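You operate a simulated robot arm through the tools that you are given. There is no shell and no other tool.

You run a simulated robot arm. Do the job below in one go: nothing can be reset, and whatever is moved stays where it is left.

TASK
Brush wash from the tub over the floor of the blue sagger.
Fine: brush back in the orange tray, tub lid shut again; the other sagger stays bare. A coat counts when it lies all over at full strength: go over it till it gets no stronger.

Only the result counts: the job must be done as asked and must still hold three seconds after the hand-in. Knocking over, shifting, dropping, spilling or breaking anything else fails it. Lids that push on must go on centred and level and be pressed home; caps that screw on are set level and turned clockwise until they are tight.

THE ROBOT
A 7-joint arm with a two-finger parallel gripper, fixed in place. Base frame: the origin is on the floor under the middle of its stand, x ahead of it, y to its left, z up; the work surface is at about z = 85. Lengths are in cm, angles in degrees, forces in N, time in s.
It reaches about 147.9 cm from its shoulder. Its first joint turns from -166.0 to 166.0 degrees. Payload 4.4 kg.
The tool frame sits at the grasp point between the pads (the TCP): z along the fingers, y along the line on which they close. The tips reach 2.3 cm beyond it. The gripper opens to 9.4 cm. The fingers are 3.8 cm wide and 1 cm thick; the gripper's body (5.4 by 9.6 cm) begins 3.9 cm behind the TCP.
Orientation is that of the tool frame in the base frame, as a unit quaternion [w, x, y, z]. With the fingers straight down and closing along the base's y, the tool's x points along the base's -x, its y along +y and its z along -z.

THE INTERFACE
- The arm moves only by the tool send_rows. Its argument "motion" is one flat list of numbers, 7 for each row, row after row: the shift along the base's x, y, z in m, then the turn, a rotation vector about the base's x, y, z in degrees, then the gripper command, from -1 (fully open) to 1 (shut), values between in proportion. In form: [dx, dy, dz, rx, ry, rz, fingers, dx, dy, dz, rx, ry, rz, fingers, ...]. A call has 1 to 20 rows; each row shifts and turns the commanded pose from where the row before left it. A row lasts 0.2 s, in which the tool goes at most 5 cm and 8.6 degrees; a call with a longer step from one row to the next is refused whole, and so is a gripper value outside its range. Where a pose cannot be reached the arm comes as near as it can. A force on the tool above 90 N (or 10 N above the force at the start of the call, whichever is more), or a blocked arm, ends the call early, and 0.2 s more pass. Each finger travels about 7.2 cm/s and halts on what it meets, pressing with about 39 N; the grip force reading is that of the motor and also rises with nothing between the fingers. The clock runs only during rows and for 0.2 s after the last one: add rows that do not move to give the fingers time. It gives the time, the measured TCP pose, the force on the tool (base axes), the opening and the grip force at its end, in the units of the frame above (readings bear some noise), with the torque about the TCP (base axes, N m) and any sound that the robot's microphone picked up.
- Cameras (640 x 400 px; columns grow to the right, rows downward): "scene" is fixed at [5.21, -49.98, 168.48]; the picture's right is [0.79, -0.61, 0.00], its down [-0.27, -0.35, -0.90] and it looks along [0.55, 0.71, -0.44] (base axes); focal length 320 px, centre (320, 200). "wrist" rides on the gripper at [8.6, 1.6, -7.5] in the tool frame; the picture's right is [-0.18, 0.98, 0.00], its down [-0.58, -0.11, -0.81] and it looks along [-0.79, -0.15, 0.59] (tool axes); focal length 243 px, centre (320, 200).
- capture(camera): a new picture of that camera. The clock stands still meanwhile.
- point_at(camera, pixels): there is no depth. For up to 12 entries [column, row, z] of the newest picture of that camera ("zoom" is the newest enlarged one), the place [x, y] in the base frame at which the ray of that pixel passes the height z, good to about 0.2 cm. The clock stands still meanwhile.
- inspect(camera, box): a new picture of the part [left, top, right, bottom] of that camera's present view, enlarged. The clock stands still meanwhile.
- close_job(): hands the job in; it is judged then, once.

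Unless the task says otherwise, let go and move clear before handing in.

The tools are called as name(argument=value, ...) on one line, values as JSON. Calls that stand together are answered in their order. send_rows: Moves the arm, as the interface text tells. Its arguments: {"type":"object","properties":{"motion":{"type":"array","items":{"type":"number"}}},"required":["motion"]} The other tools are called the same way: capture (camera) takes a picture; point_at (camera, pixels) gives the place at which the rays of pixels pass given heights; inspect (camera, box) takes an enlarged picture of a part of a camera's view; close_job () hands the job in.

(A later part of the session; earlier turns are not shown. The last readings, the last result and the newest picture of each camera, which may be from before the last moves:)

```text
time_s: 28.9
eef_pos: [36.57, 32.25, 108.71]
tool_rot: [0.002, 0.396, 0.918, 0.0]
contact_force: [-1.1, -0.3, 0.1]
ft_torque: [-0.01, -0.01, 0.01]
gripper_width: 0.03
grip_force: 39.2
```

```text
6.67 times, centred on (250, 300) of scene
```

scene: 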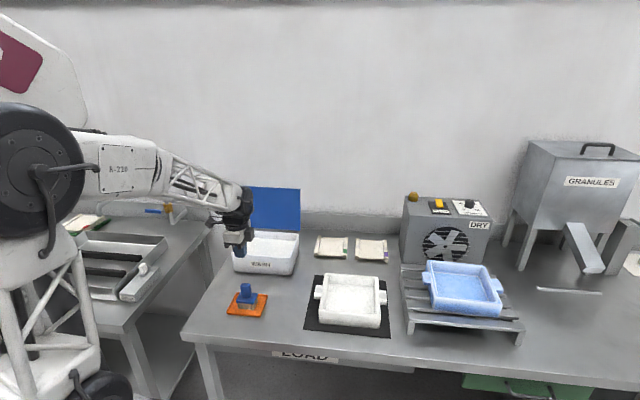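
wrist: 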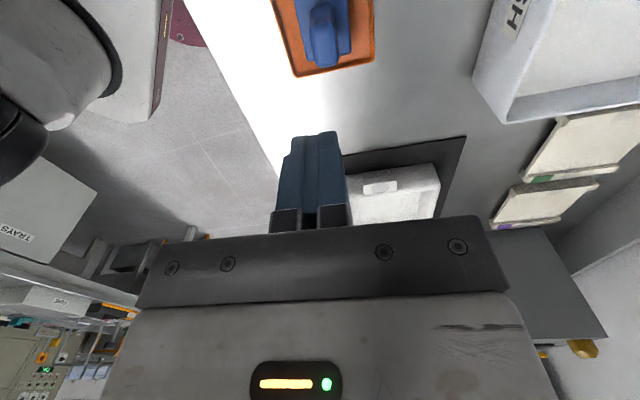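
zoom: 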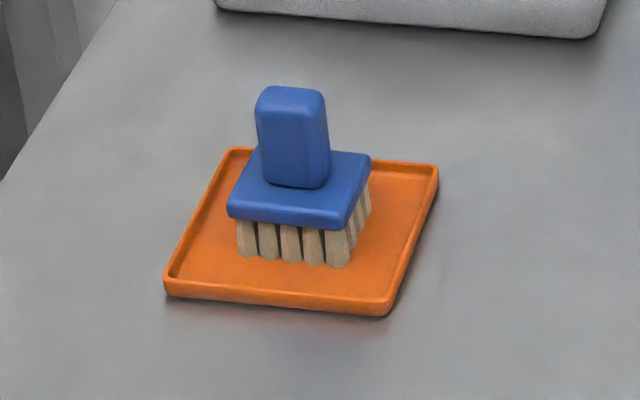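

The brush hasn't moved from its place, so the fingers slid off the handle. I'll go back, grip slightly lower, and lift in tiny steps while watching the forces.

send_rows(motion=[0, 0, -0.01, 0, 0, 0, -0.4, 0, 0, -0.02, 0, 0, 0, -0.4, 0, 0, -0.02, 0, 0, 0, -0.4, 0, 0, -0.03, 0, 0, 0, -0.4, 0, 0, -0.03, 0, 0, 0, -0.4, 0, 0, -0.03, 0, 0, 0, -0.4, 0, 0, -0.02, 0, 0, 0, -0.4, 0, 0, -0.013, 0, 0, 0, -0.4, 0, 0, 0, 0, 0, 0, -0.4])

capture(camera="wrist")

inspect(camera="scene", box=[215, 260, 285, 320])

```text
time_s: 30.9
eef_pos: [36.65, 32.09, 91.35]
tool_rot: [0.002, 0.396, 0.918, 0.0]
contact_force: [-0.2, -0.3, 0.6]
ft_torque: [0.03, -0.06, 0.02]
gripper_width: 6.58
grip_force: 0.1
```

```text
taken
```

wrist: 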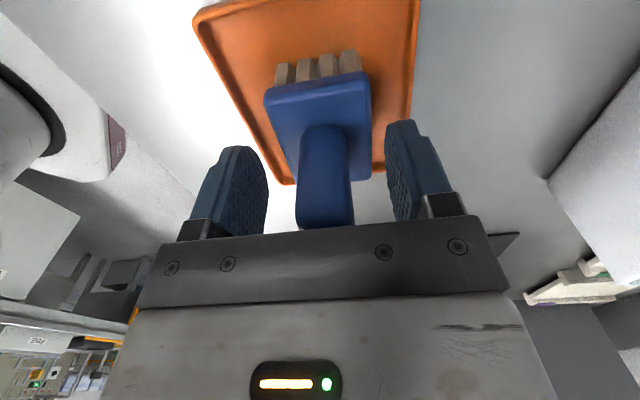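

```text
6.67 times, centred on (250, 290) of scene
```

zoom: 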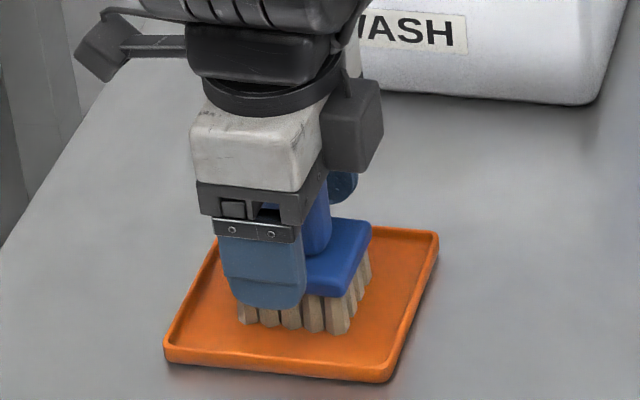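

The geometry check against this view shows the TCP is centred on the handle within about 0.3 cm. I'll close again, wait longer for a firm grip, then lift only 0.4 cm and read the force.

send_rows(motion=[0, 0, 0, 0, 0, 0, 0.2, 0, 0, 0, 0, 0, 0, 1, 0, 0, 0, 0, 0, 0, 1, 0, 0, 0, 0, 0, 0, 1, 0, 0, 0, 0, 0, 0, 1, 0, 0, 0, 0, 0, 0, 1, 0, 0, 0, 0, 0, 0, 1, 0, 0, 0, 0, 0, 0, 1])

capture(camera="wrist")

inspect(camera="scene", box=[215, 260, 285, 320])

```text
time_s: 32.7
eef_pos: [36.51, 32.17, 91.48]
tool_rot: [0.001, 0.396, 0.918, 0.0]
contact_force: [0.0, -0.2, 0.6]
ft_torque: [-0.05, 0.01, -0.01]
gripper_width: 4.76
grip_force: 39.5
```

```text
taken
```

wrist: 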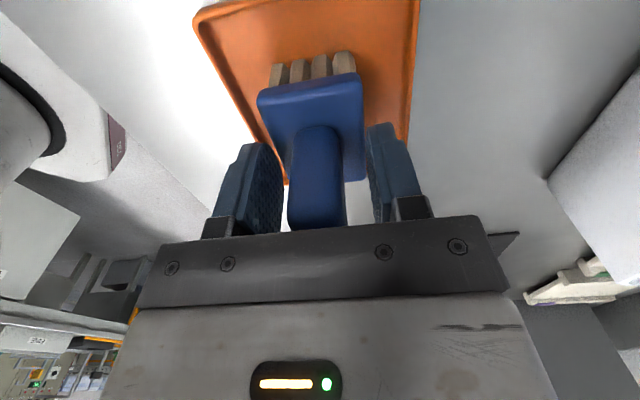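

```text
6.67 times, centred on (250, 290) of scene
```

zoom: 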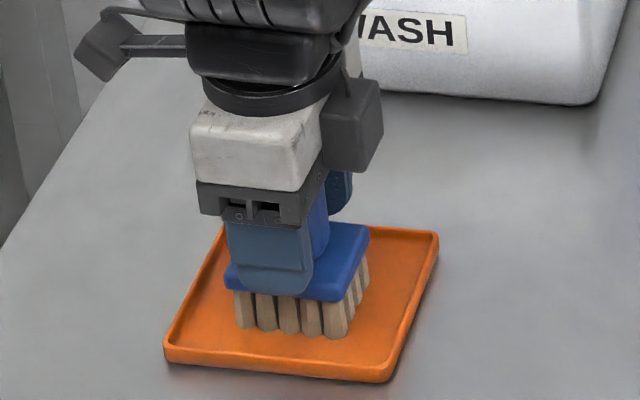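

Now the opening is 4.76 cm: the tips caught the brush head's edges, so the head top is at about z≈89.3. I'll open, rise 0.6 cm, regrip the handle and lift in tiny steps.

send_rows(motion=[0, 0, 0, 0, 0, 0, -0.2, 0, 0, 0, 0, 0, 0, -0.2, 0, 0, 0.006, 0, 0, 0, -0.2, 0, 0, 0, 0, 0, 0, 0.3, 0, 0, 0, 0, 0, 0, 1, 0, 0, 0, 0, 0, 0, 1, 0, 0, 0, 0, 0, 0, 1, 0, 0, 0, 0, 0, 0, 1, 0, 0, 0, 0, 0, 0, 1])

capture(camera="wrist")

inspect(camera="scene", box=[215, 260, 285, 320])

```text
time_s: 34.7
eef_pos: [36.69, 32.27, 92.02]
tool_rot: [0.001, 0.396, 0.918, 0.0]
contact_force: [-0.3, -1.1, 5.5]
ft_torque: [-0.13, 0.13, 0.0]
gripper_width: 2.15
grip_force: 39.4
```

```text
taken
```

wrist: 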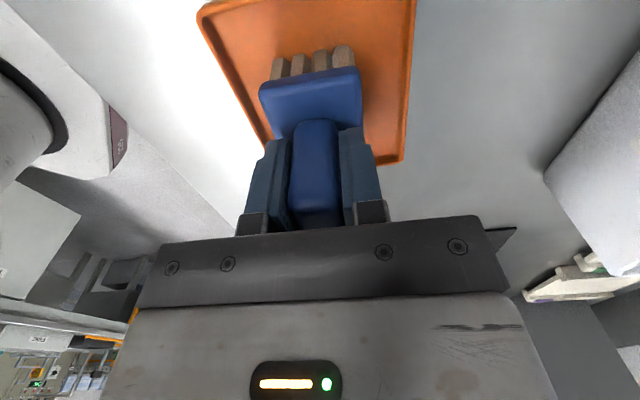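

```text
6.67 times, centred on (250, 290) of scene
```

zoom: 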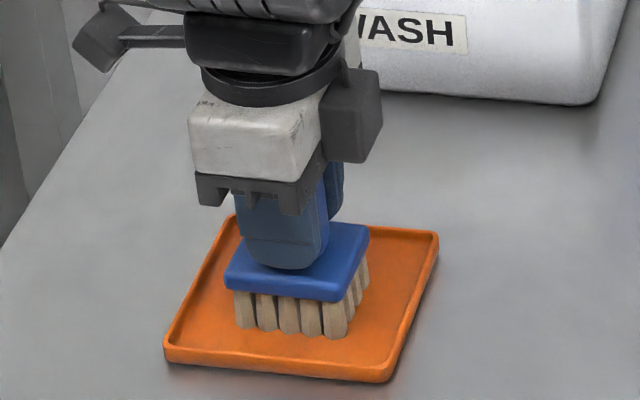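

The handle is gripped again at 2.15 cm, with a small 5.5 N upward push on the tool. Lifting in 1 mm steps to see whether the brush comes along.

send_rows(motion=[0, 0, 0.001, 0, 0, 0, 1, 0, 0, 0.001, 0, 0, 0, 1, 0, 0, 0.001, 0, 0, 0, 1, 0, 0, 0.001, 0, 0, 0, 1, 0, 0, 0.001, 0, 0, 0, 1])

inspect(camera="scene", box=[215, 260, 285, 320])

```text
time_s: 35.9
eef_pos: [36.68, 32.24, 92.5]
tool_rot: [0.001, 0.396, 0.918, 0.0]
contact_force: [0.2, -0.1, -0.6]
ft_torque: [-0.02, 0.01, 0.02]
gripper_width: 2.16
grip_force: 39.2
```

```text
6.67 times, centred on (250, 290) of scene
```

zoom: 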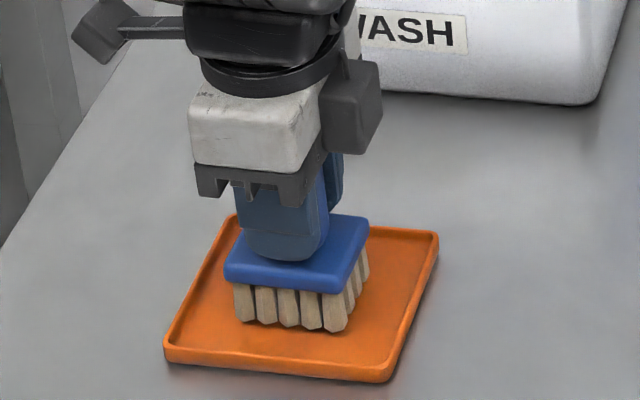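

The brush is rising with the fingers this time (bristle bottoms moved from row 338 to 331). Lifting further, slowly.

send_rows(motion=[0, 0, 0.002, 0, 0, 0, 1, 0, 0, 0.003, 0, 0, 0, 1, 0, 0, 0.004, 0, 0, 0, 1, 0, 0, 0.005, 0, 0, 0, 1, 0, 0, 0.005, 0, 0, 0, 1, 0, 0, 0.005, 0, 0, 0, 1, 0, 0, 0.005, 0, 0, 0, 1, 0, 0, 0, 0, 0, 0, 1])

inspect(camera="scene", box=[215, 250, 285, 320])

```text
time_s: 37.7
eef_pos: [36.64, 32.24, 95.52]
tool_rot: [0.001, 0.396, 0.918, 0.0]
contact_force: [0.6, -0.4, -1.5]
ft_torque: [-0.02, 0.03, -0.02]
gripper_width: 2.16
grip_force: 39.5
```

```text
5.71 times, centred on (250, 285) of scene
```

zoom: 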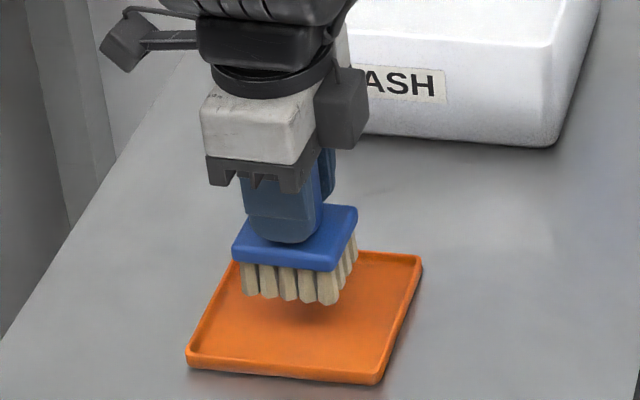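

The brush is firmly held and clear of the tray. I'll raise it to z≈105 with gentle ramps, then move over the tub.

send_rows(motion=[0, 0, 0.005, 0, 0, 0, 1, 0, 0, 0.008, 0, 0, 0, 1, 0, 0, 0.012, 0, 0, 0, 1, 0, 0, 0.015, 0, 0, 0, 1, 0, 0, 0.015, 0, 0, 0, 1, 0, 0, 0.015, 0, 0, 0, 1, 0, 0, 0.012, 0, 0, 0, 1, 0, 0, 0.008, 0, 0, 0, 1, 0, 0, 0.005, 0, 0, 0, 1])

capture(camera="scene")

capture(camera="wrist")

```text
time_s: 39.7
eef_pos: [36.63, 32.15, 104.94]
tool_rot: [0.0, 0.397, 0.918, 0.001]
contact_force: [0.1, 0.2, -0.8]
ft_torque: [-0.01, 0.02, 0.0]
gripper_width: 2.17
grip_force: 38.9
```

```text
taken
```

scene: 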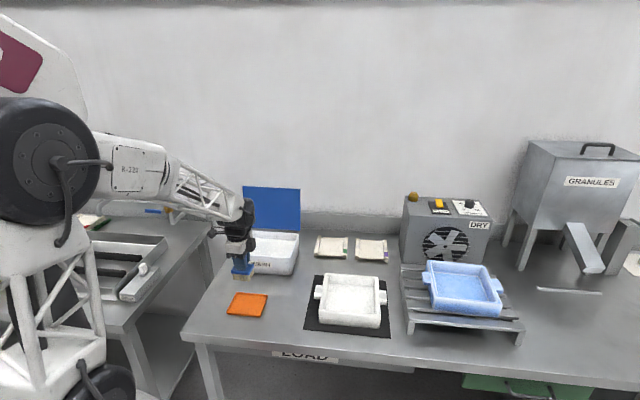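

```text
taken
```

wrist: 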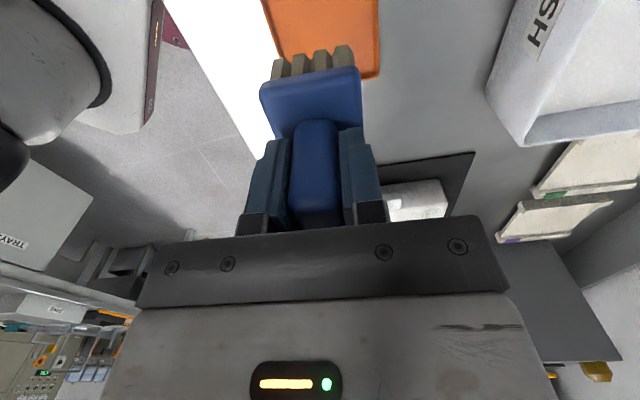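

The brush is steady at z=105 (opening 2.17 cm). Moving over the tub's centre, in front of the open lid.

send_rows(motion=[0.0066, 0.0066, 0, 0, 0, 0, 1, 0.0116, 0.0116, 0, 0, 0, 0, 1, 0.0166, 0.0166, 0, 0, 0, 0, 1, 0.0215, 0.0215, 0, 0, 0, 0, 1, 0.0265, 0.0265, 0, 0, 0, 0, 1, 0.0265, 0.0265, 0, 0, 0, 0, 1, 0.0215, 0.0215, 0, 0, 0, 0, 1, 0.0166, 0.0166, 0, 0, 0, 0, 1, 0.0116, 0.0116, 0, 0, 0, 0, 1, 0.0066, 0.0066, 0, 0, 0, 0, 1])

capture(camera="wrist")

inspect(camera="scene", box=[210, 180, 320, 280])

```text
time_s: 41.9
eef_pos: [53.37, 48.84, 104.81]
tool_rot: [0.002, 0.396, 0.918, 0.0]
contact_force: [0.0, 0.2, -1.8]
ft_torque: [0.06, 0.02, -0.03]
gripper_width: 2.15
grip_force: 39.3
```

```text
taken
```

wrist: 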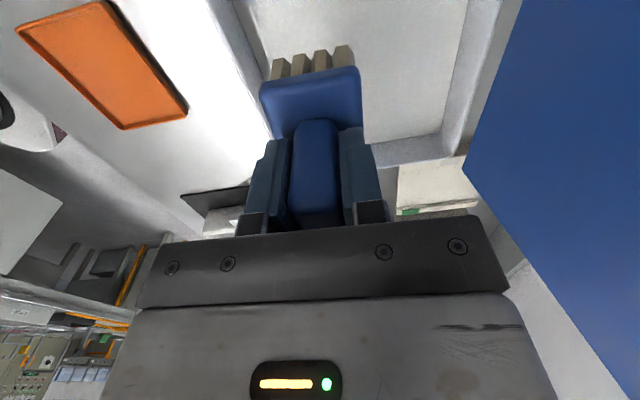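

```text
4.00 times, centred on (265, 230) of scene
```

zoom: 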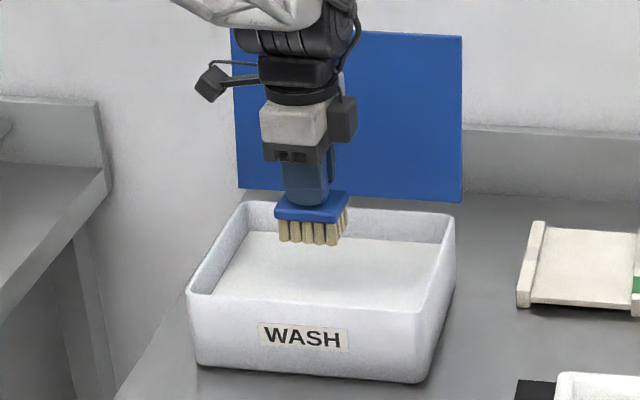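

The brush hangs over the wash inside the tub walls. I'll find the wash level by triangulating its far back corner: wrist (440,133), scene (295.3,240.8).

point_at(camera="wrist", pixels=[[440, 133, 87], [440, 133, 89], [440, 133, 91], [440, 133, 93], [468, 5, 90], [265, 70, 90]])

point_at(camera="scene", pixels=[[295.3, 240.8, 87], [295.3, 240.8, 89], [295.3, 240.8, 91], [295.3, 240.8, 93]])

```text
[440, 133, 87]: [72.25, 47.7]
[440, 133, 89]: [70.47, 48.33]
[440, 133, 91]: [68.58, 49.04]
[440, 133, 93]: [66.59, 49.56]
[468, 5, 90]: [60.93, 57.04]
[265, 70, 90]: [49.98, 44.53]
```

```text
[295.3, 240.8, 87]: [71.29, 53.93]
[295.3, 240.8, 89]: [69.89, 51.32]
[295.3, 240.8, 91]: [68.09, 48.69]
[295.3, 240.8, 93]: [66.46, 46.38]
```

The wash level comes out at z≈90.8. Bristle bottoms are about 6.6 cm below the TCP, so I'll lower to TCP z≈96.2 to wet the bristles without dunking the head.

send_rows(motion=[0, 0, -0.01, 0, 0, 0, 1, 0, 0, -0.015, 0, 0, 0, 1, 0, 0, -0.015, 0, 0, 0, 1, 0, 0, -0.015, 0, 0, 0, 1, 0, 0, -0.012, 0, 0, 0, 1, 0, 0, -0.01, 0, 0, 0, 1, 0, 0, -0.005, 0, 0, 0, 1, 0, 0, -0.004, 0, 0, 0, 1, 0, 0, 0, 0, 0, 0, 1, 0, 0, 0, 0, 0, 0, 1])

inspect(camera="scene", box=[210, 180, 320, 280])

capture(camera="wrist")

```text
time_s: 44.1
eef_pos: [53.22, 48.86, 96.57]
tool_rot: [0.002, 0.397, 0.918, 0.002]
contact_force: [-4.1, -4.1, 34.8]
ft_torque: [-0.33, 0.43, 0.01]
gripper_width: 2.2
grip_force: 39.4
```

```text
4.00 times, centred on (265, 230) of scene
```

zoom: 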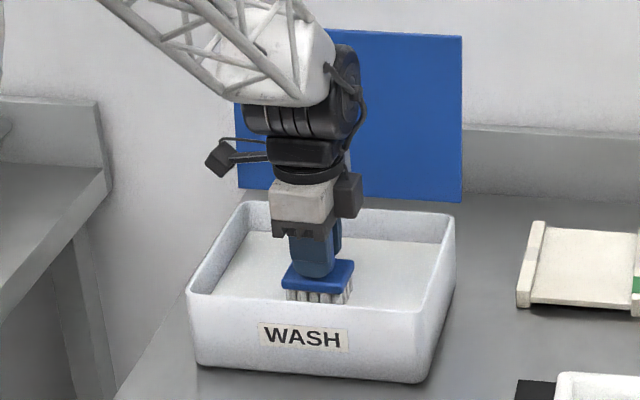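

```text
taken
```

wrist: 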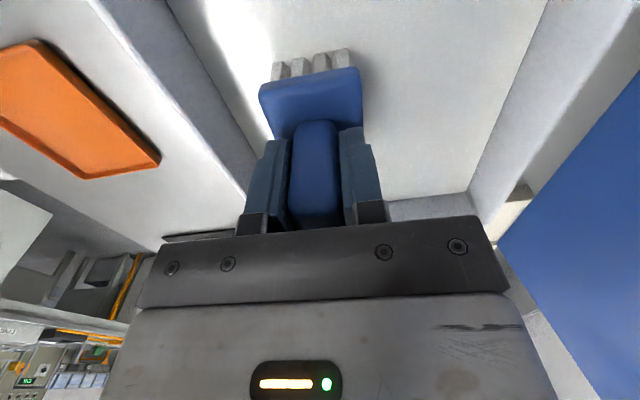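

Contact at 34.8 N means the wash surface is firm under the bristles, and the bristles have turned white, so the brush is loaded. I'll lift it gently and get the positions of the obstacles near the blue sagger.

send_rows(motion=[0, 0, 0.003, 0, 0, 0, 1, 0, 0, 0.006, 0, 0, 0, 1, 0, 0, 0.01, 0, 0, 0, 1, 0, 0, 0.015, 0, 0, 0, 1, 0, 0, 0.02, 0, 0, 0, 1, 0, 0, 0.02, 0, 0, 0, 1, 0, 0, 0.02, 0, 0, 0, 1, 0, 0, 0.015, 0, 0, 0, 1, 0, 0, 0.01, 0, 0, 0, 1, 0, 0, 0.005, 0, 0, 0, 1])

inspect(camera="scene", box=[210, 160, 320, 260])

capture(camera="wrist")

inspect(camera="scene", box=[390, 180, 540, 360])

point_at(camera="scene", pixels=[[401.7, 263, 85], [404.6, 196.8, 105], [409.6, 214.9, 105], [492, 221, 105], [404.6, 196.8, 110], [409.6, 214.9, 110], [492, 221, 110], [404, 283, 90], [404, 266, 90]])

```text
time_s: 46.3
eef_pos: [53.2, 48.77, 108.75]
tool_rot: [0.001, 0.396, 0.918, 0.0]
contact_force: [0.7, -0.7, -1.0]
ft_torque: [-0.02, -0.02, -0.05]
gripper_width: 2.18
grip_force: 39.2
```

```text
4.00 times, centred on (265, 210) of scene
```

zoom: 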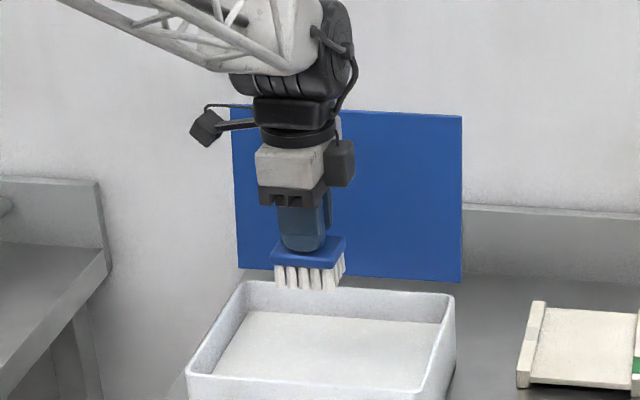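

```text
taken
```

wrist: 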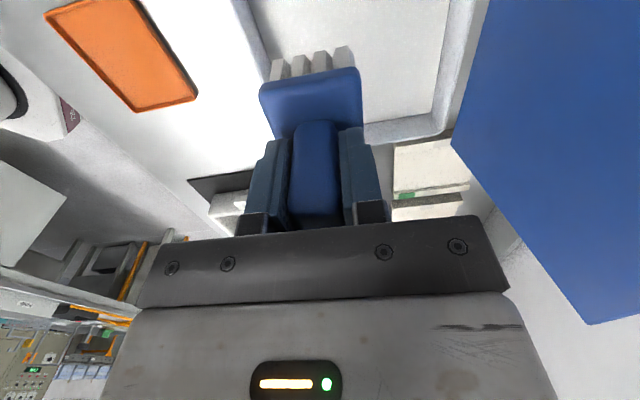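

```text
2.22 times, centred on (465, 270) of scene
```

zoom: 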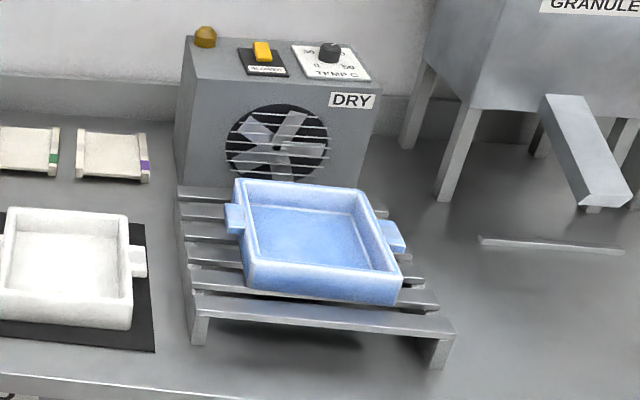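

```text
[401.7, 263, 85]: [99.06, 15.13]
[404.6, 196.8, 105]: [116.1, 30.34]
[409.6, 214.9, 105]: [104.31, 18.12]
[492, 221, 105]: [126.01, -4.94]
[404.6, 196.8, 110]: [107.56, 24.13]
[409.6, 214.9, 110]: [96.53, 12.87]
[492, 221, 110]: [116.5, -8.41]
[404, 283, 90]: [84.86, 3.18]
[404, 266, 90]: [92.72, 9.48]
```

The bristles are white and the grip unchanged. The dryer box front sits at about v=79.7, top z≈108, so I have room. I'll query the blue sagger's rim corners and then travel along the bare-bench corridor behind the white sagger.

point_at(camera="scene", pixels=[[426.7, 261, 97], [483, 265.5, 97], [501.9, 306, 97], [432.1, 300.6, 97], [426.7, 261, 95], [483, 265.5, 95], [501.9, 306, 95], [432.1, 300.6, 95], [381, 350, 85], [409, 347, 85], [381, 277, 91]])

```text
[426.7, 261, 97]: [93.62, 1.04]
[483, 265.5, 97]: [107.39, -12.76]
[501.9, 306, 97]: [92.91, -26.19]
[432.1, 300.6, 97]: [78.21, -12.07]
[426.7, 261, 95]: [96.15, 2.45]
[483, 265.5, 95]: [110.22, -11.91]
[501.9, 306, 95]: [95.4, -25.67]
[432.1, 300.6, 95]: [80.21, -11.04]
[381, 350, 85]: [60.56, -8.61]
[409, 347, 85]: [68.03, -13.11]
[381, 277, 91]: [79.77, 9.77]
```

The sagger is about 20 cm square, centred near [93, -12.5] and turned about -46°. I'll carry the brush along the corridor behind the white sagger, above bare bench.

send_rows(motion=[0.00822, -0.00796, 0.00114, 0, 0, 0, 1, 0.01643, -0.01591, 0.00228, 0, 0, 0, 1, 0.02739, -0.02652, 0.0038, 0, 0, 0, 1, 0.02739, -0.02652, 0.0038, 0, 0, 0, 1, 0.02739, -0.02652, 0.0038, 0, 0, 0, 1, 0.02739, -0.02652, 0.0038, 0, 0, 0, 1, 0.02739, -0.02652, 0.0038, 0, 0, 0, 1, 0.02739, -0.02652, 0.0038, 0, 0, 0, 1, 0.02739, -0.02652, 0.0038, 0, 0, 0, 1, 0.02739, -0.02652, 0.0038, 0, 0, 0, 1, 0.02739, -0.02652, 0.0038, 0, 0, 0, 1, 0.02739, -0.02652, 0.0038, 0, 0, 0, 1, 0.02739, -0.02652, 0.0038, 0, 0, 0, 1, 0.02739, -0.02652, 0.0038, 0, 0, 0, 1, 0.01643, -0.01591, 0.00228, 0, 0, 0, 1, 0.00822, -0.00796, 0.00114, 0, 0, 0, 1])

capture(camera="scene")

```text
time_s: 49.7
eef_pos: [91.06, 12.29, 114.0]
tool_rot: [0.002, 0.397, 0.918, 0.0]
contact_force: [0.5, -0.5, -1.2]
ft_torque: [-0.03, -0.01, 0.02]
gripper_width: 2.18
grip_force: 38.6
```

```text
taken
```

scene: 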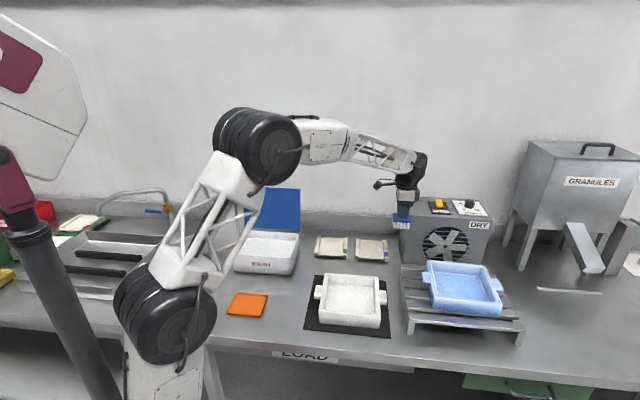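

No drips show on the bench and the brush is steady. Moving to a viewing spot left-front of the blue sagger, where the brush won't block it.

send_rows(motion=[-0.00744, -0.00814, 0.00122, 0, 0, 0, 1, -0.01488, -0.01629, 0.00245, 0, 0, 0, 1, -0.0248, -0.02714, 0.00408, 0, 0, 0, 1, -0.0248, -0.02714, 0.00408, 0, 0, 0, 1, -0.0248, -0.02714, 0.00408, 0, 0, 0, 1, -0.0248, -0.02714, 0.00408, 0, 0, 0, 1, -0.0248, -0.02714, 0.00408, 0, 0, 0, 1, -0.0248, -0.02714, 0.00408, 0, 0, 0, 1, -0.0248, -0.02714, 0.00408, 0, 0, 0, 1, -0.0248, -0.02714, 0.00408, 0, 0, 0, 1, -0.01488, -0.01629, 0.00245, 0, 0, 0, 1, -0.00744, -0.00814, 0.00122, 0, 0, 0, 1])

capture(camera="wrist")

inspect(camera="wrist", box=[380, 40, 620, 210])

inspect(camera="scene", box=[410, 240, 520, 330])

```text
time_s: 52.3
eef_pos: [66.65, -14.44, 118.0]
tool_rot: [0.001, 0.397, 0.918, 0.001]
contact_force: [0.2, 0.6, -1.2]
ft_torque: [-0.04, 0.01, 0.0]
gripper_width: 2.13
grip_force: 38.7
```

```text
taken
```

wrist: 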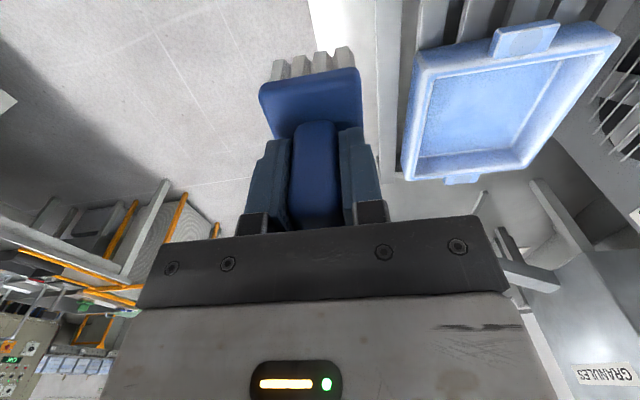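

```text
2.35 times, centred on (500, 125) of wrist
```

zoom: 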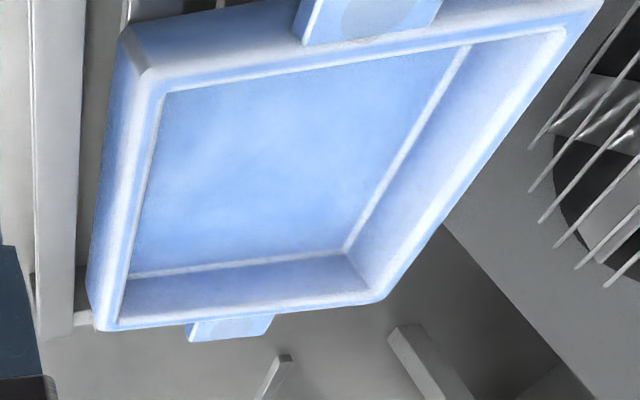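

```text
4.44 times, centred on (465, 285) of scene
```

zoom: 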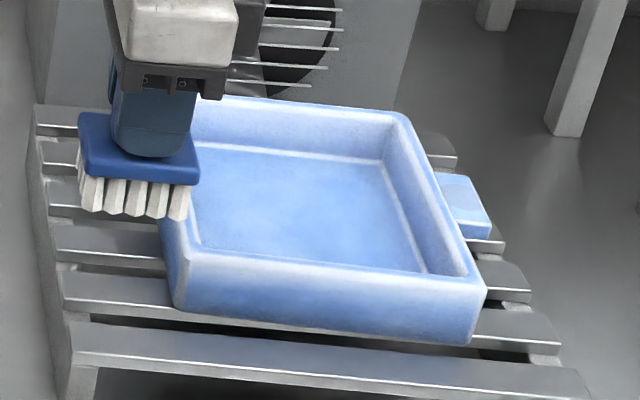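

The bare floor and walls show clearly. I'll triangulate the far floor corners: wrist (509.8,146.3)/(418.3,158.2), scene (479.2,276.2)/(489.1,301.4).

point_at(camera="wrist", pixels=[[509.8, 146.3, 91], [509.8, 146.3, 93], [509.8, 146.3, 95], [418.3, 158.2, 91], [418.3, 158.2, 93], [418.3, 158.2, 95], [434, 79.5, 97], [605, 51.8, 97], [522.1, 163.3, 97], [414.9, 176.9, 97], [564, 59, 93]])

point_at(camera="scene", pixels=[[479.2, 276.2, 91], [479.2, 276.2, 93], [479.2, 276.2, 95], [489.1, 301.4, 91], [489.1, 301.4, 93], [489.1, 301.4, 95], [437.4, 276, 93], [435, 300, 97], [500, 305.5, 97], [482.5, 266, 97]])

```text
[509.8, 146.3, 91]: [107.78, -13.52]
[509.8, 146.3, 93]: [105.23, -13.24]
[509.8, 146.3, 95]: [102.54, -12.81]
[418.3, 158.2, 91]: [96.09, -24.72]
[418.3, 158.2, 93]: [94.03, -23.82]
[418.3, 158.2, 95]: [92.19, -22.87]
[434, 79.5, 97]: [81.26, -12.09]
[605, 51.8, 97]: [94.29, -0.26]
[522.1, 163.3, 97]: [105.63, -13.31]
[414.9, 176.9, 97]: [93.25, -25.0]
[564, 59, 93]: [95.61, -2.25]
```

```text
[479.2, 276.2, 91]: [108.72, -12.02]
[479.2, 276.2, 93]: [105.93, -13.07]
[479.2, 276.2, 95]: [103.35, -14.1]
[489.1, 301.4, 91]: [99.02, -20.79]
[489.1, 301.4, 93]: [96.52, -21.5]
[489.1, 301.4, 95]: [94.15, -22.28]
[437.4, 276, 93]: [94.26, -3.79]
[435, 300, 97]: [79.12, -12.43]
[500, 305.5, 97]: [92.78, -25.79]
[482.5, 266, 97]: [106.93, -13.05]
```

The floor sits at z≈93.2, about 15.5 cm square, centred near [94.3, -12.8] and turned about -47.6°; the rim is near z≈96.4. I'll check the brush's seat in the fingers, then move above the floor centre.

inspect(camera="wrist", box=[230, 30, 400, 150])

send_rows(motion=[0.01063, 0.00064, -0.00461, 0, 0, -0.2, 1, 0.02125, 0.00128, -0.00923, 0, 0, -0.2, 1, 0.03542, 0.00213, -0.01538, 0, 0, -0.2, 1, 0.03542, 0.00213, -0.01538, 0, 0, -0.2, 1, 0.03542, 0.00213, -0.01538, 0, 0, -0.2, 1, 0.03542, 0.00213, -0.01538, 0, 0, 0, 1, 0.03542, 0.00213, -0.01538, 0, 0, 0, 1, 0.03542, 0.00213, -0.01538, 0, 0, 0, 1, 0.02125, 0.00128, -0.00923, 0, 0, 0, 1, 0.01063, 0.00064, -0.00461, 0, 0, 0, 1])

capture(camera="wrist")

inspect(camera="scene", box=[410, 230, 520, 320])

```text
3.33 times, centred on (315, 90) of wrist
```

zoom: 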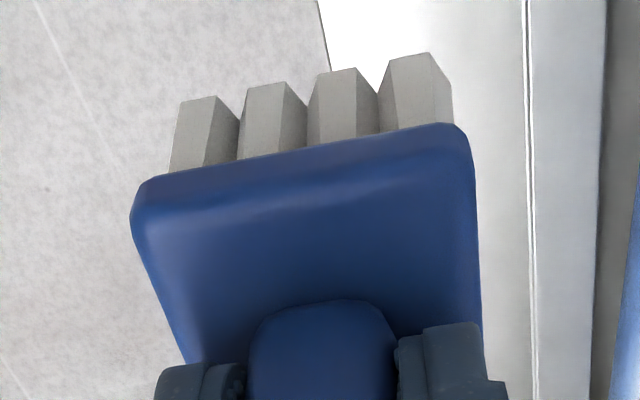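

```text
time_s: 54.5
eef_pos: [94.3, -12.62, 106.09]
tool_rot: [0.002, 0.404, 0.915, 0.001]
contact_force: [0.3, -0.8, -0.9]
ft_torque: [-0.01, 0.0, 0.02]
gripper_width: 2.14
grip_force: 39.6
```

```text
taken
```

wrist: 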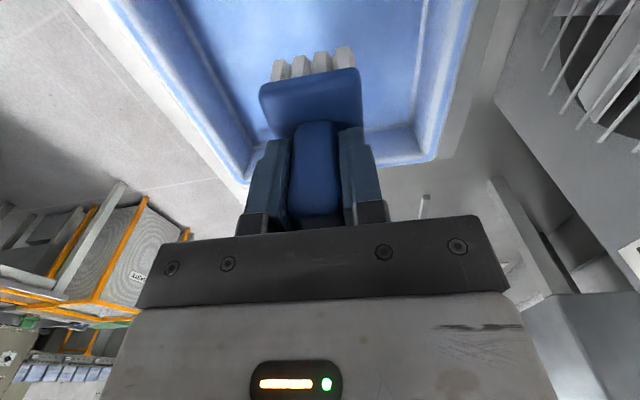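

```text
4.44 times, centred on (465, 275) of scene
```

zoom: 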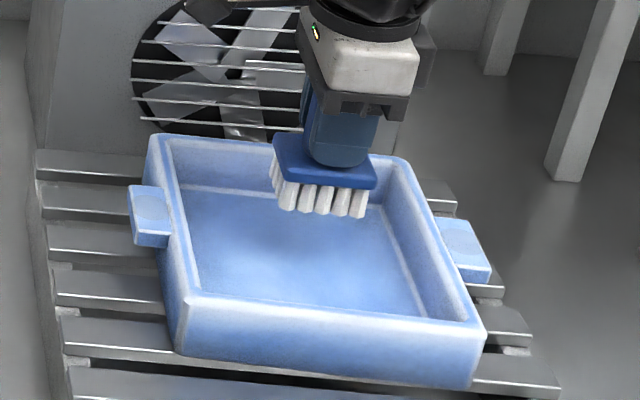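

The brush hangs centred over the floor (projected centre about zoom (299,255)). Lowering toward contact, slowly at the end.

send_rows(motion=[0, 0, -0.01, 0, 0, 0, 1, 0, 0, -0.015, 0, 0, 0, 1, 0, 0, -0.015, 0, 0, 0, 1, 0, 0, -0.008, 0, 0, 0, 1, 0, 0, -0.004, 0, 0, 0, 1, 0, 0, -0.003, 0, 0, 0, 1, 0, 0, -0.002, 0, 0, 0, 1])

inspect(camera="scene", box=[410, 230, 520, 320])

```text
time_s: 56.1
eef_pos: [94.3, -12.63, 100.41]
tool_rot: [0.0, 0.405, 0.914, 0.001]
contact_force: [-0.3, 0.4, -1.7]
ft_torque: [0.0, -0.02, 0.0]
gripper_width: 2.17
grip_force: 39.0
```

```text
4.44 times, centred on (465, 275) of scene
```

zoom: 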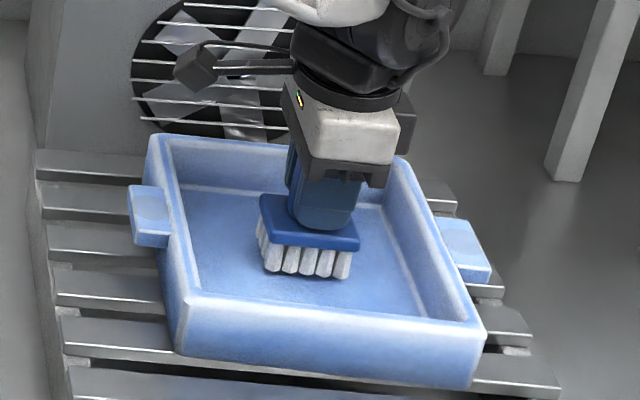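

No contact yet at TCP z=100.4, with the bristles just above the floor. Lowering in 2 mm steps.

send_rows(motion=[0, 0, -0.002, 0, 0, 0, 1, 0, 0, -0.002, 0, 0, 0, 1, 0, 0, -0.002, 0, 0, 0, 1])

```text
time_s: 56.9
eef_pos: [94.26, -12.71, 99.56]
tool_rot: [0.0, 0.405, 0.914, 0.001]
contact_force: [0.1, -0.5, -0.4]
ft_torque: [0.0, -0.01, -0.05]
gripper_width: 2.16
grip_force: 38.9
```

send_rows(motion=[0, 0, -0.002, 0, 0, 0, 1, 0, 0, -0.002, 0, 0, 0, 1])

```text
time_s: 57.5
eef_pos: [94.3, -12.73, 99.43]
tool_rot: [0.002, 0.405, 0.914, 0.001]
contact_force: [-7.6, 0.7, 16.2]
ft_torque: [0.2, 0.81, 0.03]
gripper_width: 2.17
grip_force: 39.3
```

Contact found at TCP z≈99.45 with 16 N. I'll ease up half a millimetre and make a first stroke toward the back wall, then look at what it leaves.

send_rows(motion=[0, 0, 0.0005, 0, 0, 0, 1, 0.0074, 0.0067, 0, 0, 0, 0, 1, 0.0074, 0.0067, 0, 0, 0, 0, 1, 0.0074, 0.0067, 0, 0, 0, 0, 1, 0.0074, 0.0067, 0, 0, 0, 0, 1])

inspect(camera="scene", box=[410, 230, 520, 320])

capture(camera="wrist")

```text
time_s: 58.7
eef_pos: [97.25, -10.09, 99.55]
tool_rot: [0.001, 0.404, 0.915, 0.0]
contact_force: [-9.9, -8.0, 26.0]
ft_torque: [-0.33, 0.54, 0.06]
gripper_width: 2.14
grip_force: 38.9
```

```text
4.44 times, centred on (465, 275) of scene
```

zoom: 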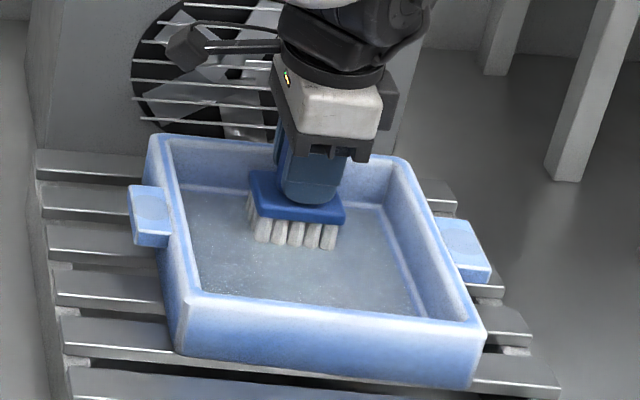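

```text
taken
```

wrist: 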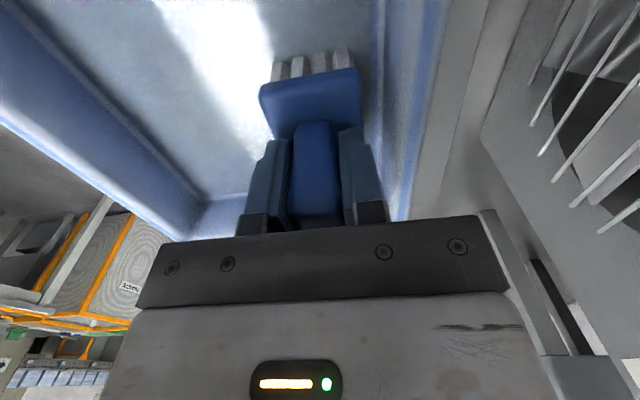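

The whole floor has taken on a thin greyish-white film, and force is 26 N. I'll lighten the pressure and brush systematically back and forth over the entire floor.

send_rows(motion=[0.00502, 0.00458, 0.001, 0, 0, 0, 1, 0.00502, 0.00458, 0, 0, 0, 0, 1, 0.01058, -0.01159, 0, 0, 0, 0, 1, 0.01058, -0.01159, 0, 0, 0, 0, 1, 0.01058, -0.01159, 0, 0, 0, 0, 1])

inspect(camera="scene", box=[410, 230, 520, 320])

```text
time_s: 59.9
eef_pos: [101.51, -12.63, 99.52]
tool_rot: [0.001, 0.404, 0.915, 0.0]
contact_force: [-4.6, 6.3, 18.0]
ft_torque: [0.23, 0.33, -0.03]
gripper_width: 2.13
grip_force: 38.9
```

```text
4.44 times, centred on (465, 275) of scene
```

zoom: 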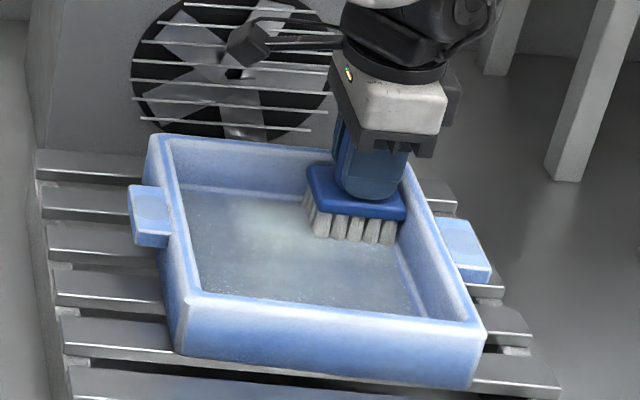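

A lighter patch now shows where the brush passed (zoom about (260,220)), so the coat is local. The brush is at the back-right corner; continuing the raster.

send_rows(motion=[-0.01058, 0.01159, 0, 0, 0, 0, 1, -0.01058, 0.01159, 0, 0, 0, 0, 1, -0.01058, 0.01159, 0, 0, 0, 0, 1, -0.01058, 0.01159, 0, 0, 0, 0, 1, -0.01058, 0.01159, 0, 0, 0, 0, 1, -0.01058, 0.01159, 0, 0, 0, 0, 1, -0.00978, -0.00893, 0, 0, 0, 0, 1, -0.00978, -0.00893, 0, 0, 0, 0, 1, 0.01058, -0.01159, 0, 0, 0, 0, 1, 0.01058, -0.01159, 0, 0, 0, 0, 1, 0.01058, -0.01159, 0, 0, 0, 0, 1, 0.01058, -0.01159, 0, 0, 0, 0, 1, 0.01058, -0.01159, 0, 0, 0, 0, 1, 0.01058, -0.01159, 0, 0, 0, 0, 1])

inspect(camera="scene", box=[410, 230, 520, 320])

```text
time_s: 62.9
eef_pos: [99.48, -14.46, 99.42]
tool_rot: [0.0, 0.404, 0.915, 0.0]
contact_force: [-3.7, 5.5, 14.7]
ft_torque: [0.2, 0.3, -0.04]
gripper_width: 2.17
grip_force: 38.6
```

```text
4.44 times, centred on (465, 275) of scene
```

zoom: 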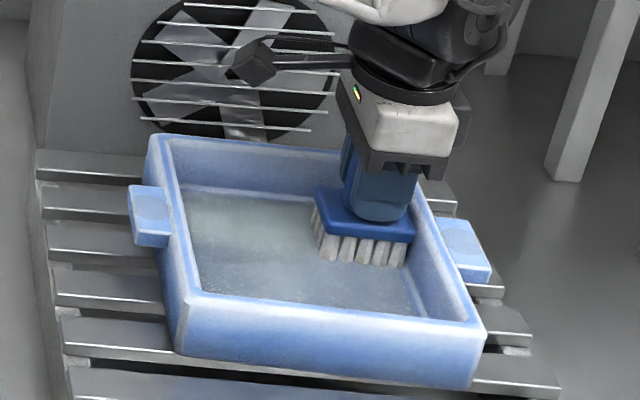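

The back half has a faint film so far. Continuing the raster over the middle and front.

send_rows(motion=[-0.00978, -0.00893, 0, 0, 0, 0, 1, -0.00978, -0.00893, 0, 0, 0, 0, 1, -0.01058, 0.01159, 0, 0, 0, 0, 1, -0.01058, 0.01159, 0, 0, 0, 0, 1, -0.01058, 0.01159, 0, 0, 0, 0, 1, -0.01058, 0.01159, 0, 0, 0, 0, 1, -0.01058, 0.01159, 0, 0, 0, 0, 1, -0.01058, 0.01159, 0, 0, 0, 0, 1, -0.00978, -0.00893, 0, 0, 0, 0, 1, -0.00978, -0.00893, 0, 0, 0, 0, 1, 0.01058, -0.01159, 0, 0, 0, 0, 1, 0.01058, -0.01159, 0, 0, 0, 0, 1, 0.01058, -0.01159, 0, 0, 0, 0, 1, 0.01058, -0.01159, 0, 0, 0, 0, 1, 0.01058, -0.01159, 0, 0, 0, 0, 1, 0.01058, -0.01159, 0, 0, 0, 0, 1])

inspect(camera="scene", box=[410, 230, 520, 320])

```text
time_s: 66.3
eef_pos: [95.65, -17.96, 99.45]
tool_rot: [0.0, 0.405, 0.914, 0.0]
contact_force: [-2.4, 2.3, 4.7]
ft_torque: [-0.01, 0.13, -0.05]
gripper_width: 2.16
grip_force: 38.6
```

```text
4.44 times, centred on (465, 275) of scene
```

zoom: 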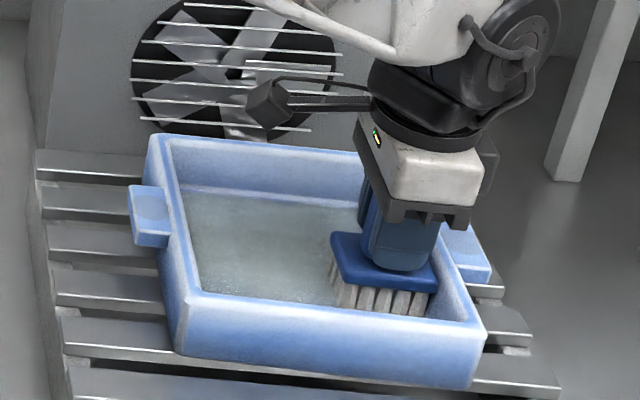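

The film spreads evenly, but the force dropped to 4.7 N at this side. I'll press slightly more and finish the front strip.

send_rows(motion=[-0.00978, -0.00893, -0.0006, 0, 0, 0, 1, -0.00978, -0.00893, 0, 0, 0, 0, 1, -0.01058, 0.01159, 0, 0, 0, 0, 1, -0.01058, 0.01159, 0, 0, 0, 0, 1, -0.01058, 0.01159, 0, 0, 0, 0, 1, -0.01058, 0.01159, 0, 0, 0, 0, 1, -0.01058, 0.01159, 0, 0, 0, 0, 1, -0.01058, 0.01159, 0, 0, 0, 0, 1])

inspect(camera="scene", box=[410, 230, 520, 320])

capture(camera="wrist")

```text
time_s: 68.1
eef_pos: [87.13, -12.77, 99.5]
tool_rot: [0.001, 0.404, 0.915, 0.001]
contact_force: [6.8, -5.1, 14.9]
ft_torque: [-0.39, -0.24, 0.12]
gripper_width: 2.13
grip_force: 39.3
```

```text
4.44 times, centred on (465, 275) of scene
```

zoom: 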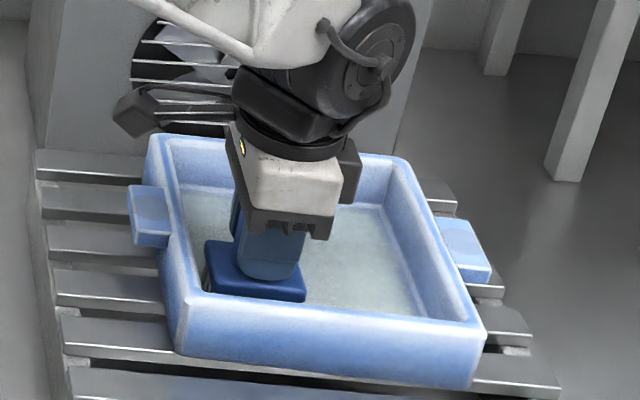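

```text
taken
```

wrist: 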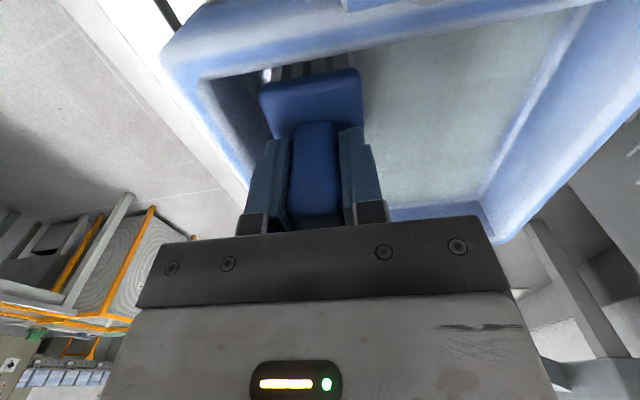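

The first pass covers the whole floor with a thin film. I'll go over it crosswise now with strokes front to back, to see whether it gets stronger.

send_rows(motion=[0.01304, 0.01191, 0, 0, 0, 0, 1, 0.01304, 0.01191, 0, 0, 0, 0, 1, 0.01304, 0.01191, 0, 0, 0, 0, 1, 0.01304, 0.01191, 0, 0, 0, 0, 1, 0.01304, 0.01191, 0, 0, 0, 0, 1, 0.01304, 0.01191, 0, 0, 0, 0, 1, 0.00809, -0.00886, 0, 0, 0, 0, 1, 0.00809, -0.00886, 0, 0, 0, 0, 1, -0.01304, -0.01191, 0, 0, 0, 0, 1, -0.01304, -0.01191, 0, 0, 0, 0, 1, -0.01304, -0.01191, 0, 0, 0, 0, 1, -0.01304, -0.01191, 0, 0, 0, 0, 1, -0.01304, -0.01191, 0, 0, 0, 0, 1, -0.01304, -0.01191, 0, 0, 0, 0, 1, 0.00809, -0.00886, 0, 0, 0, 0, 1, 0.00809, -0.00886, 0, 0, 0, 0, 1])

inspect(camera="scene", box=[410, 230, 520, 320])

```text
time_s: 71.5
eef_pos: [90.55, -16.37, 99.36]
tool_rot: [0.001, 0.404, 0.915, 0.0]
contact_force: [-7.5, 7.0, 19.1]
ft_torque: [0.29, 0.53, -0.03]
gripper_width: 2.18
grip_force: 38.9
```

```text
4.44 times, centred on (465, 275) of scene
```

zoom: 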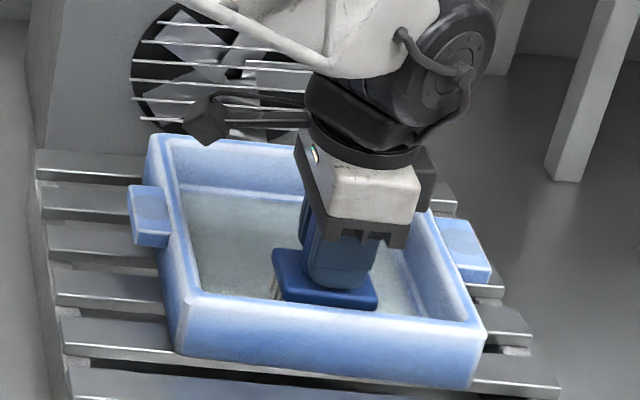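

The brushed left part hardly looks stronger and the bristles look tan again. I'll check the bristles up close.

inspect(camera="wrist", box=[200, 0, 420, 140])

inspect(camera="scene", box=[435, 265, 505, 315])

```text
2.86 times, centred on (310, 70) of wrist
```

zoom: 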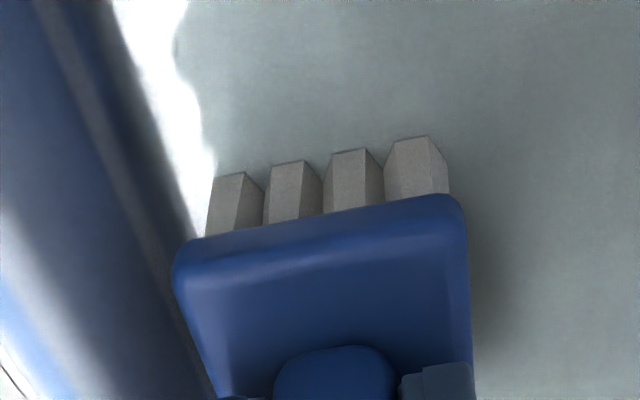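

```text
8.00 times, centred on (470, 290) of scene
```

zoom: 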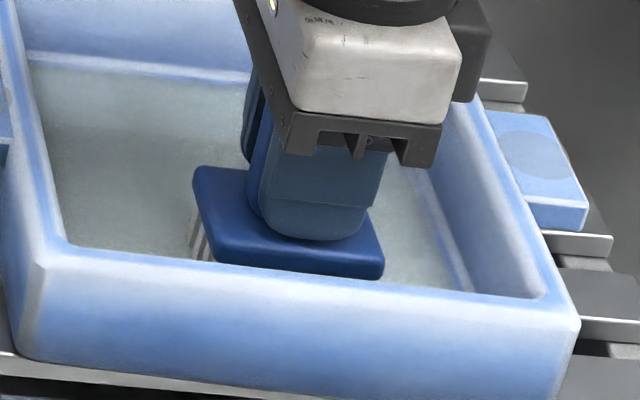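

The bristles look partly spent and the film is thin but even. I'll finish this crosswise pass, then reload and compare.

send_rows(motion=[0.01304, 0.01191, 0, 0, 0, 0, 1, 0.01304, 0.01191, 0, 0, 0, 0, 1, 0.01304, 0.01191, 0, 0, 0, 0, 1, 0.01304, 0.01191, 0, 0, 0, 0, 1, 0.01304, 0.01191, 0, 0, 0, 0, 1, 0.01304, 0.01191, 0, 0, 0, 0, 1, 0.00809, -0.00886, 0, 0, 0, 0, 1, 0.00809, -0.00886, 0, 0, 0, 0, 1, -0.01304, -0.01191, 0, 0, 0, 0, 1, -0.01304, -0.01191, 0, 0, 0, 0, 1, -0.01304, -0.01191, 0, 0, 0, 0, 1, -0.01304, -0.01191, 0, 0, 0, 0, 1, -0.01304, -0.01191, 0, 0, 0, 0, 1, -0.01304, -0.01191, 0, 0, 0, 0, 1, 0.00809, -0.00886, 0, 0, 0, 0, 1, 0.00809, -0.00886, 0, 0, 0, 0, 1])

send_rows(motion=[0.01304, 0.01191, 0, 0, 0, 0, 1, 0.01304, 0.01191, 0, 0, 0, 0, 1, 0.01304, 0.01191, 0, 0, 0, 0, 1, 0.01304, 0.01191, 0, 0, 0, 0, 1, 0.01304, 0.01191, 0, 0, 0, 0, 1, 0.01304, 0.01191, 0, 0, 0, 0, 1])

inspect(camera="scene", box=[410, 230, 520, 320])

capture(camera="wrist")

```text
time_s: 74.9
eef_pos: [93.71, -19.85, 99.3]
tool_rot: [0.0, 0.405, 0.915, 0.0]
contact_force: [-8.6, 9.1, 14.3]
ft_torque: [0.12, 0.33, 0.13]
gripper_width: 2.18
grip_force: 39.3
```

```text
time_s: 76.3
eef_pos: [101.4, -12.9, 99.37]
tool_rot: [0.002, 0.405, 0.914, 0.001]
contact_force: [-4.1, -3.7, 9.8]
ft_torque: [-0.33, 0.05, -0.08]
gripper_width: 2.17
grip_force: 39.2
```

```text
4.44 times, centred on (465, 275) of scene
```

zoom: 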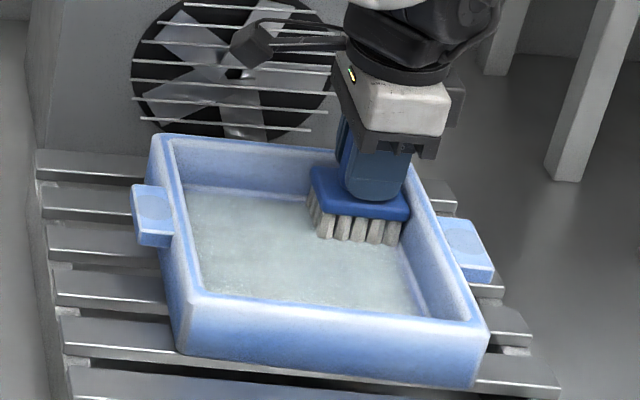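

```text
taken
```

wrist: 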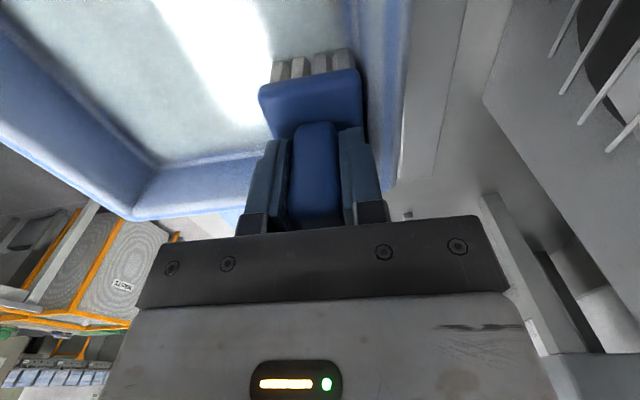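

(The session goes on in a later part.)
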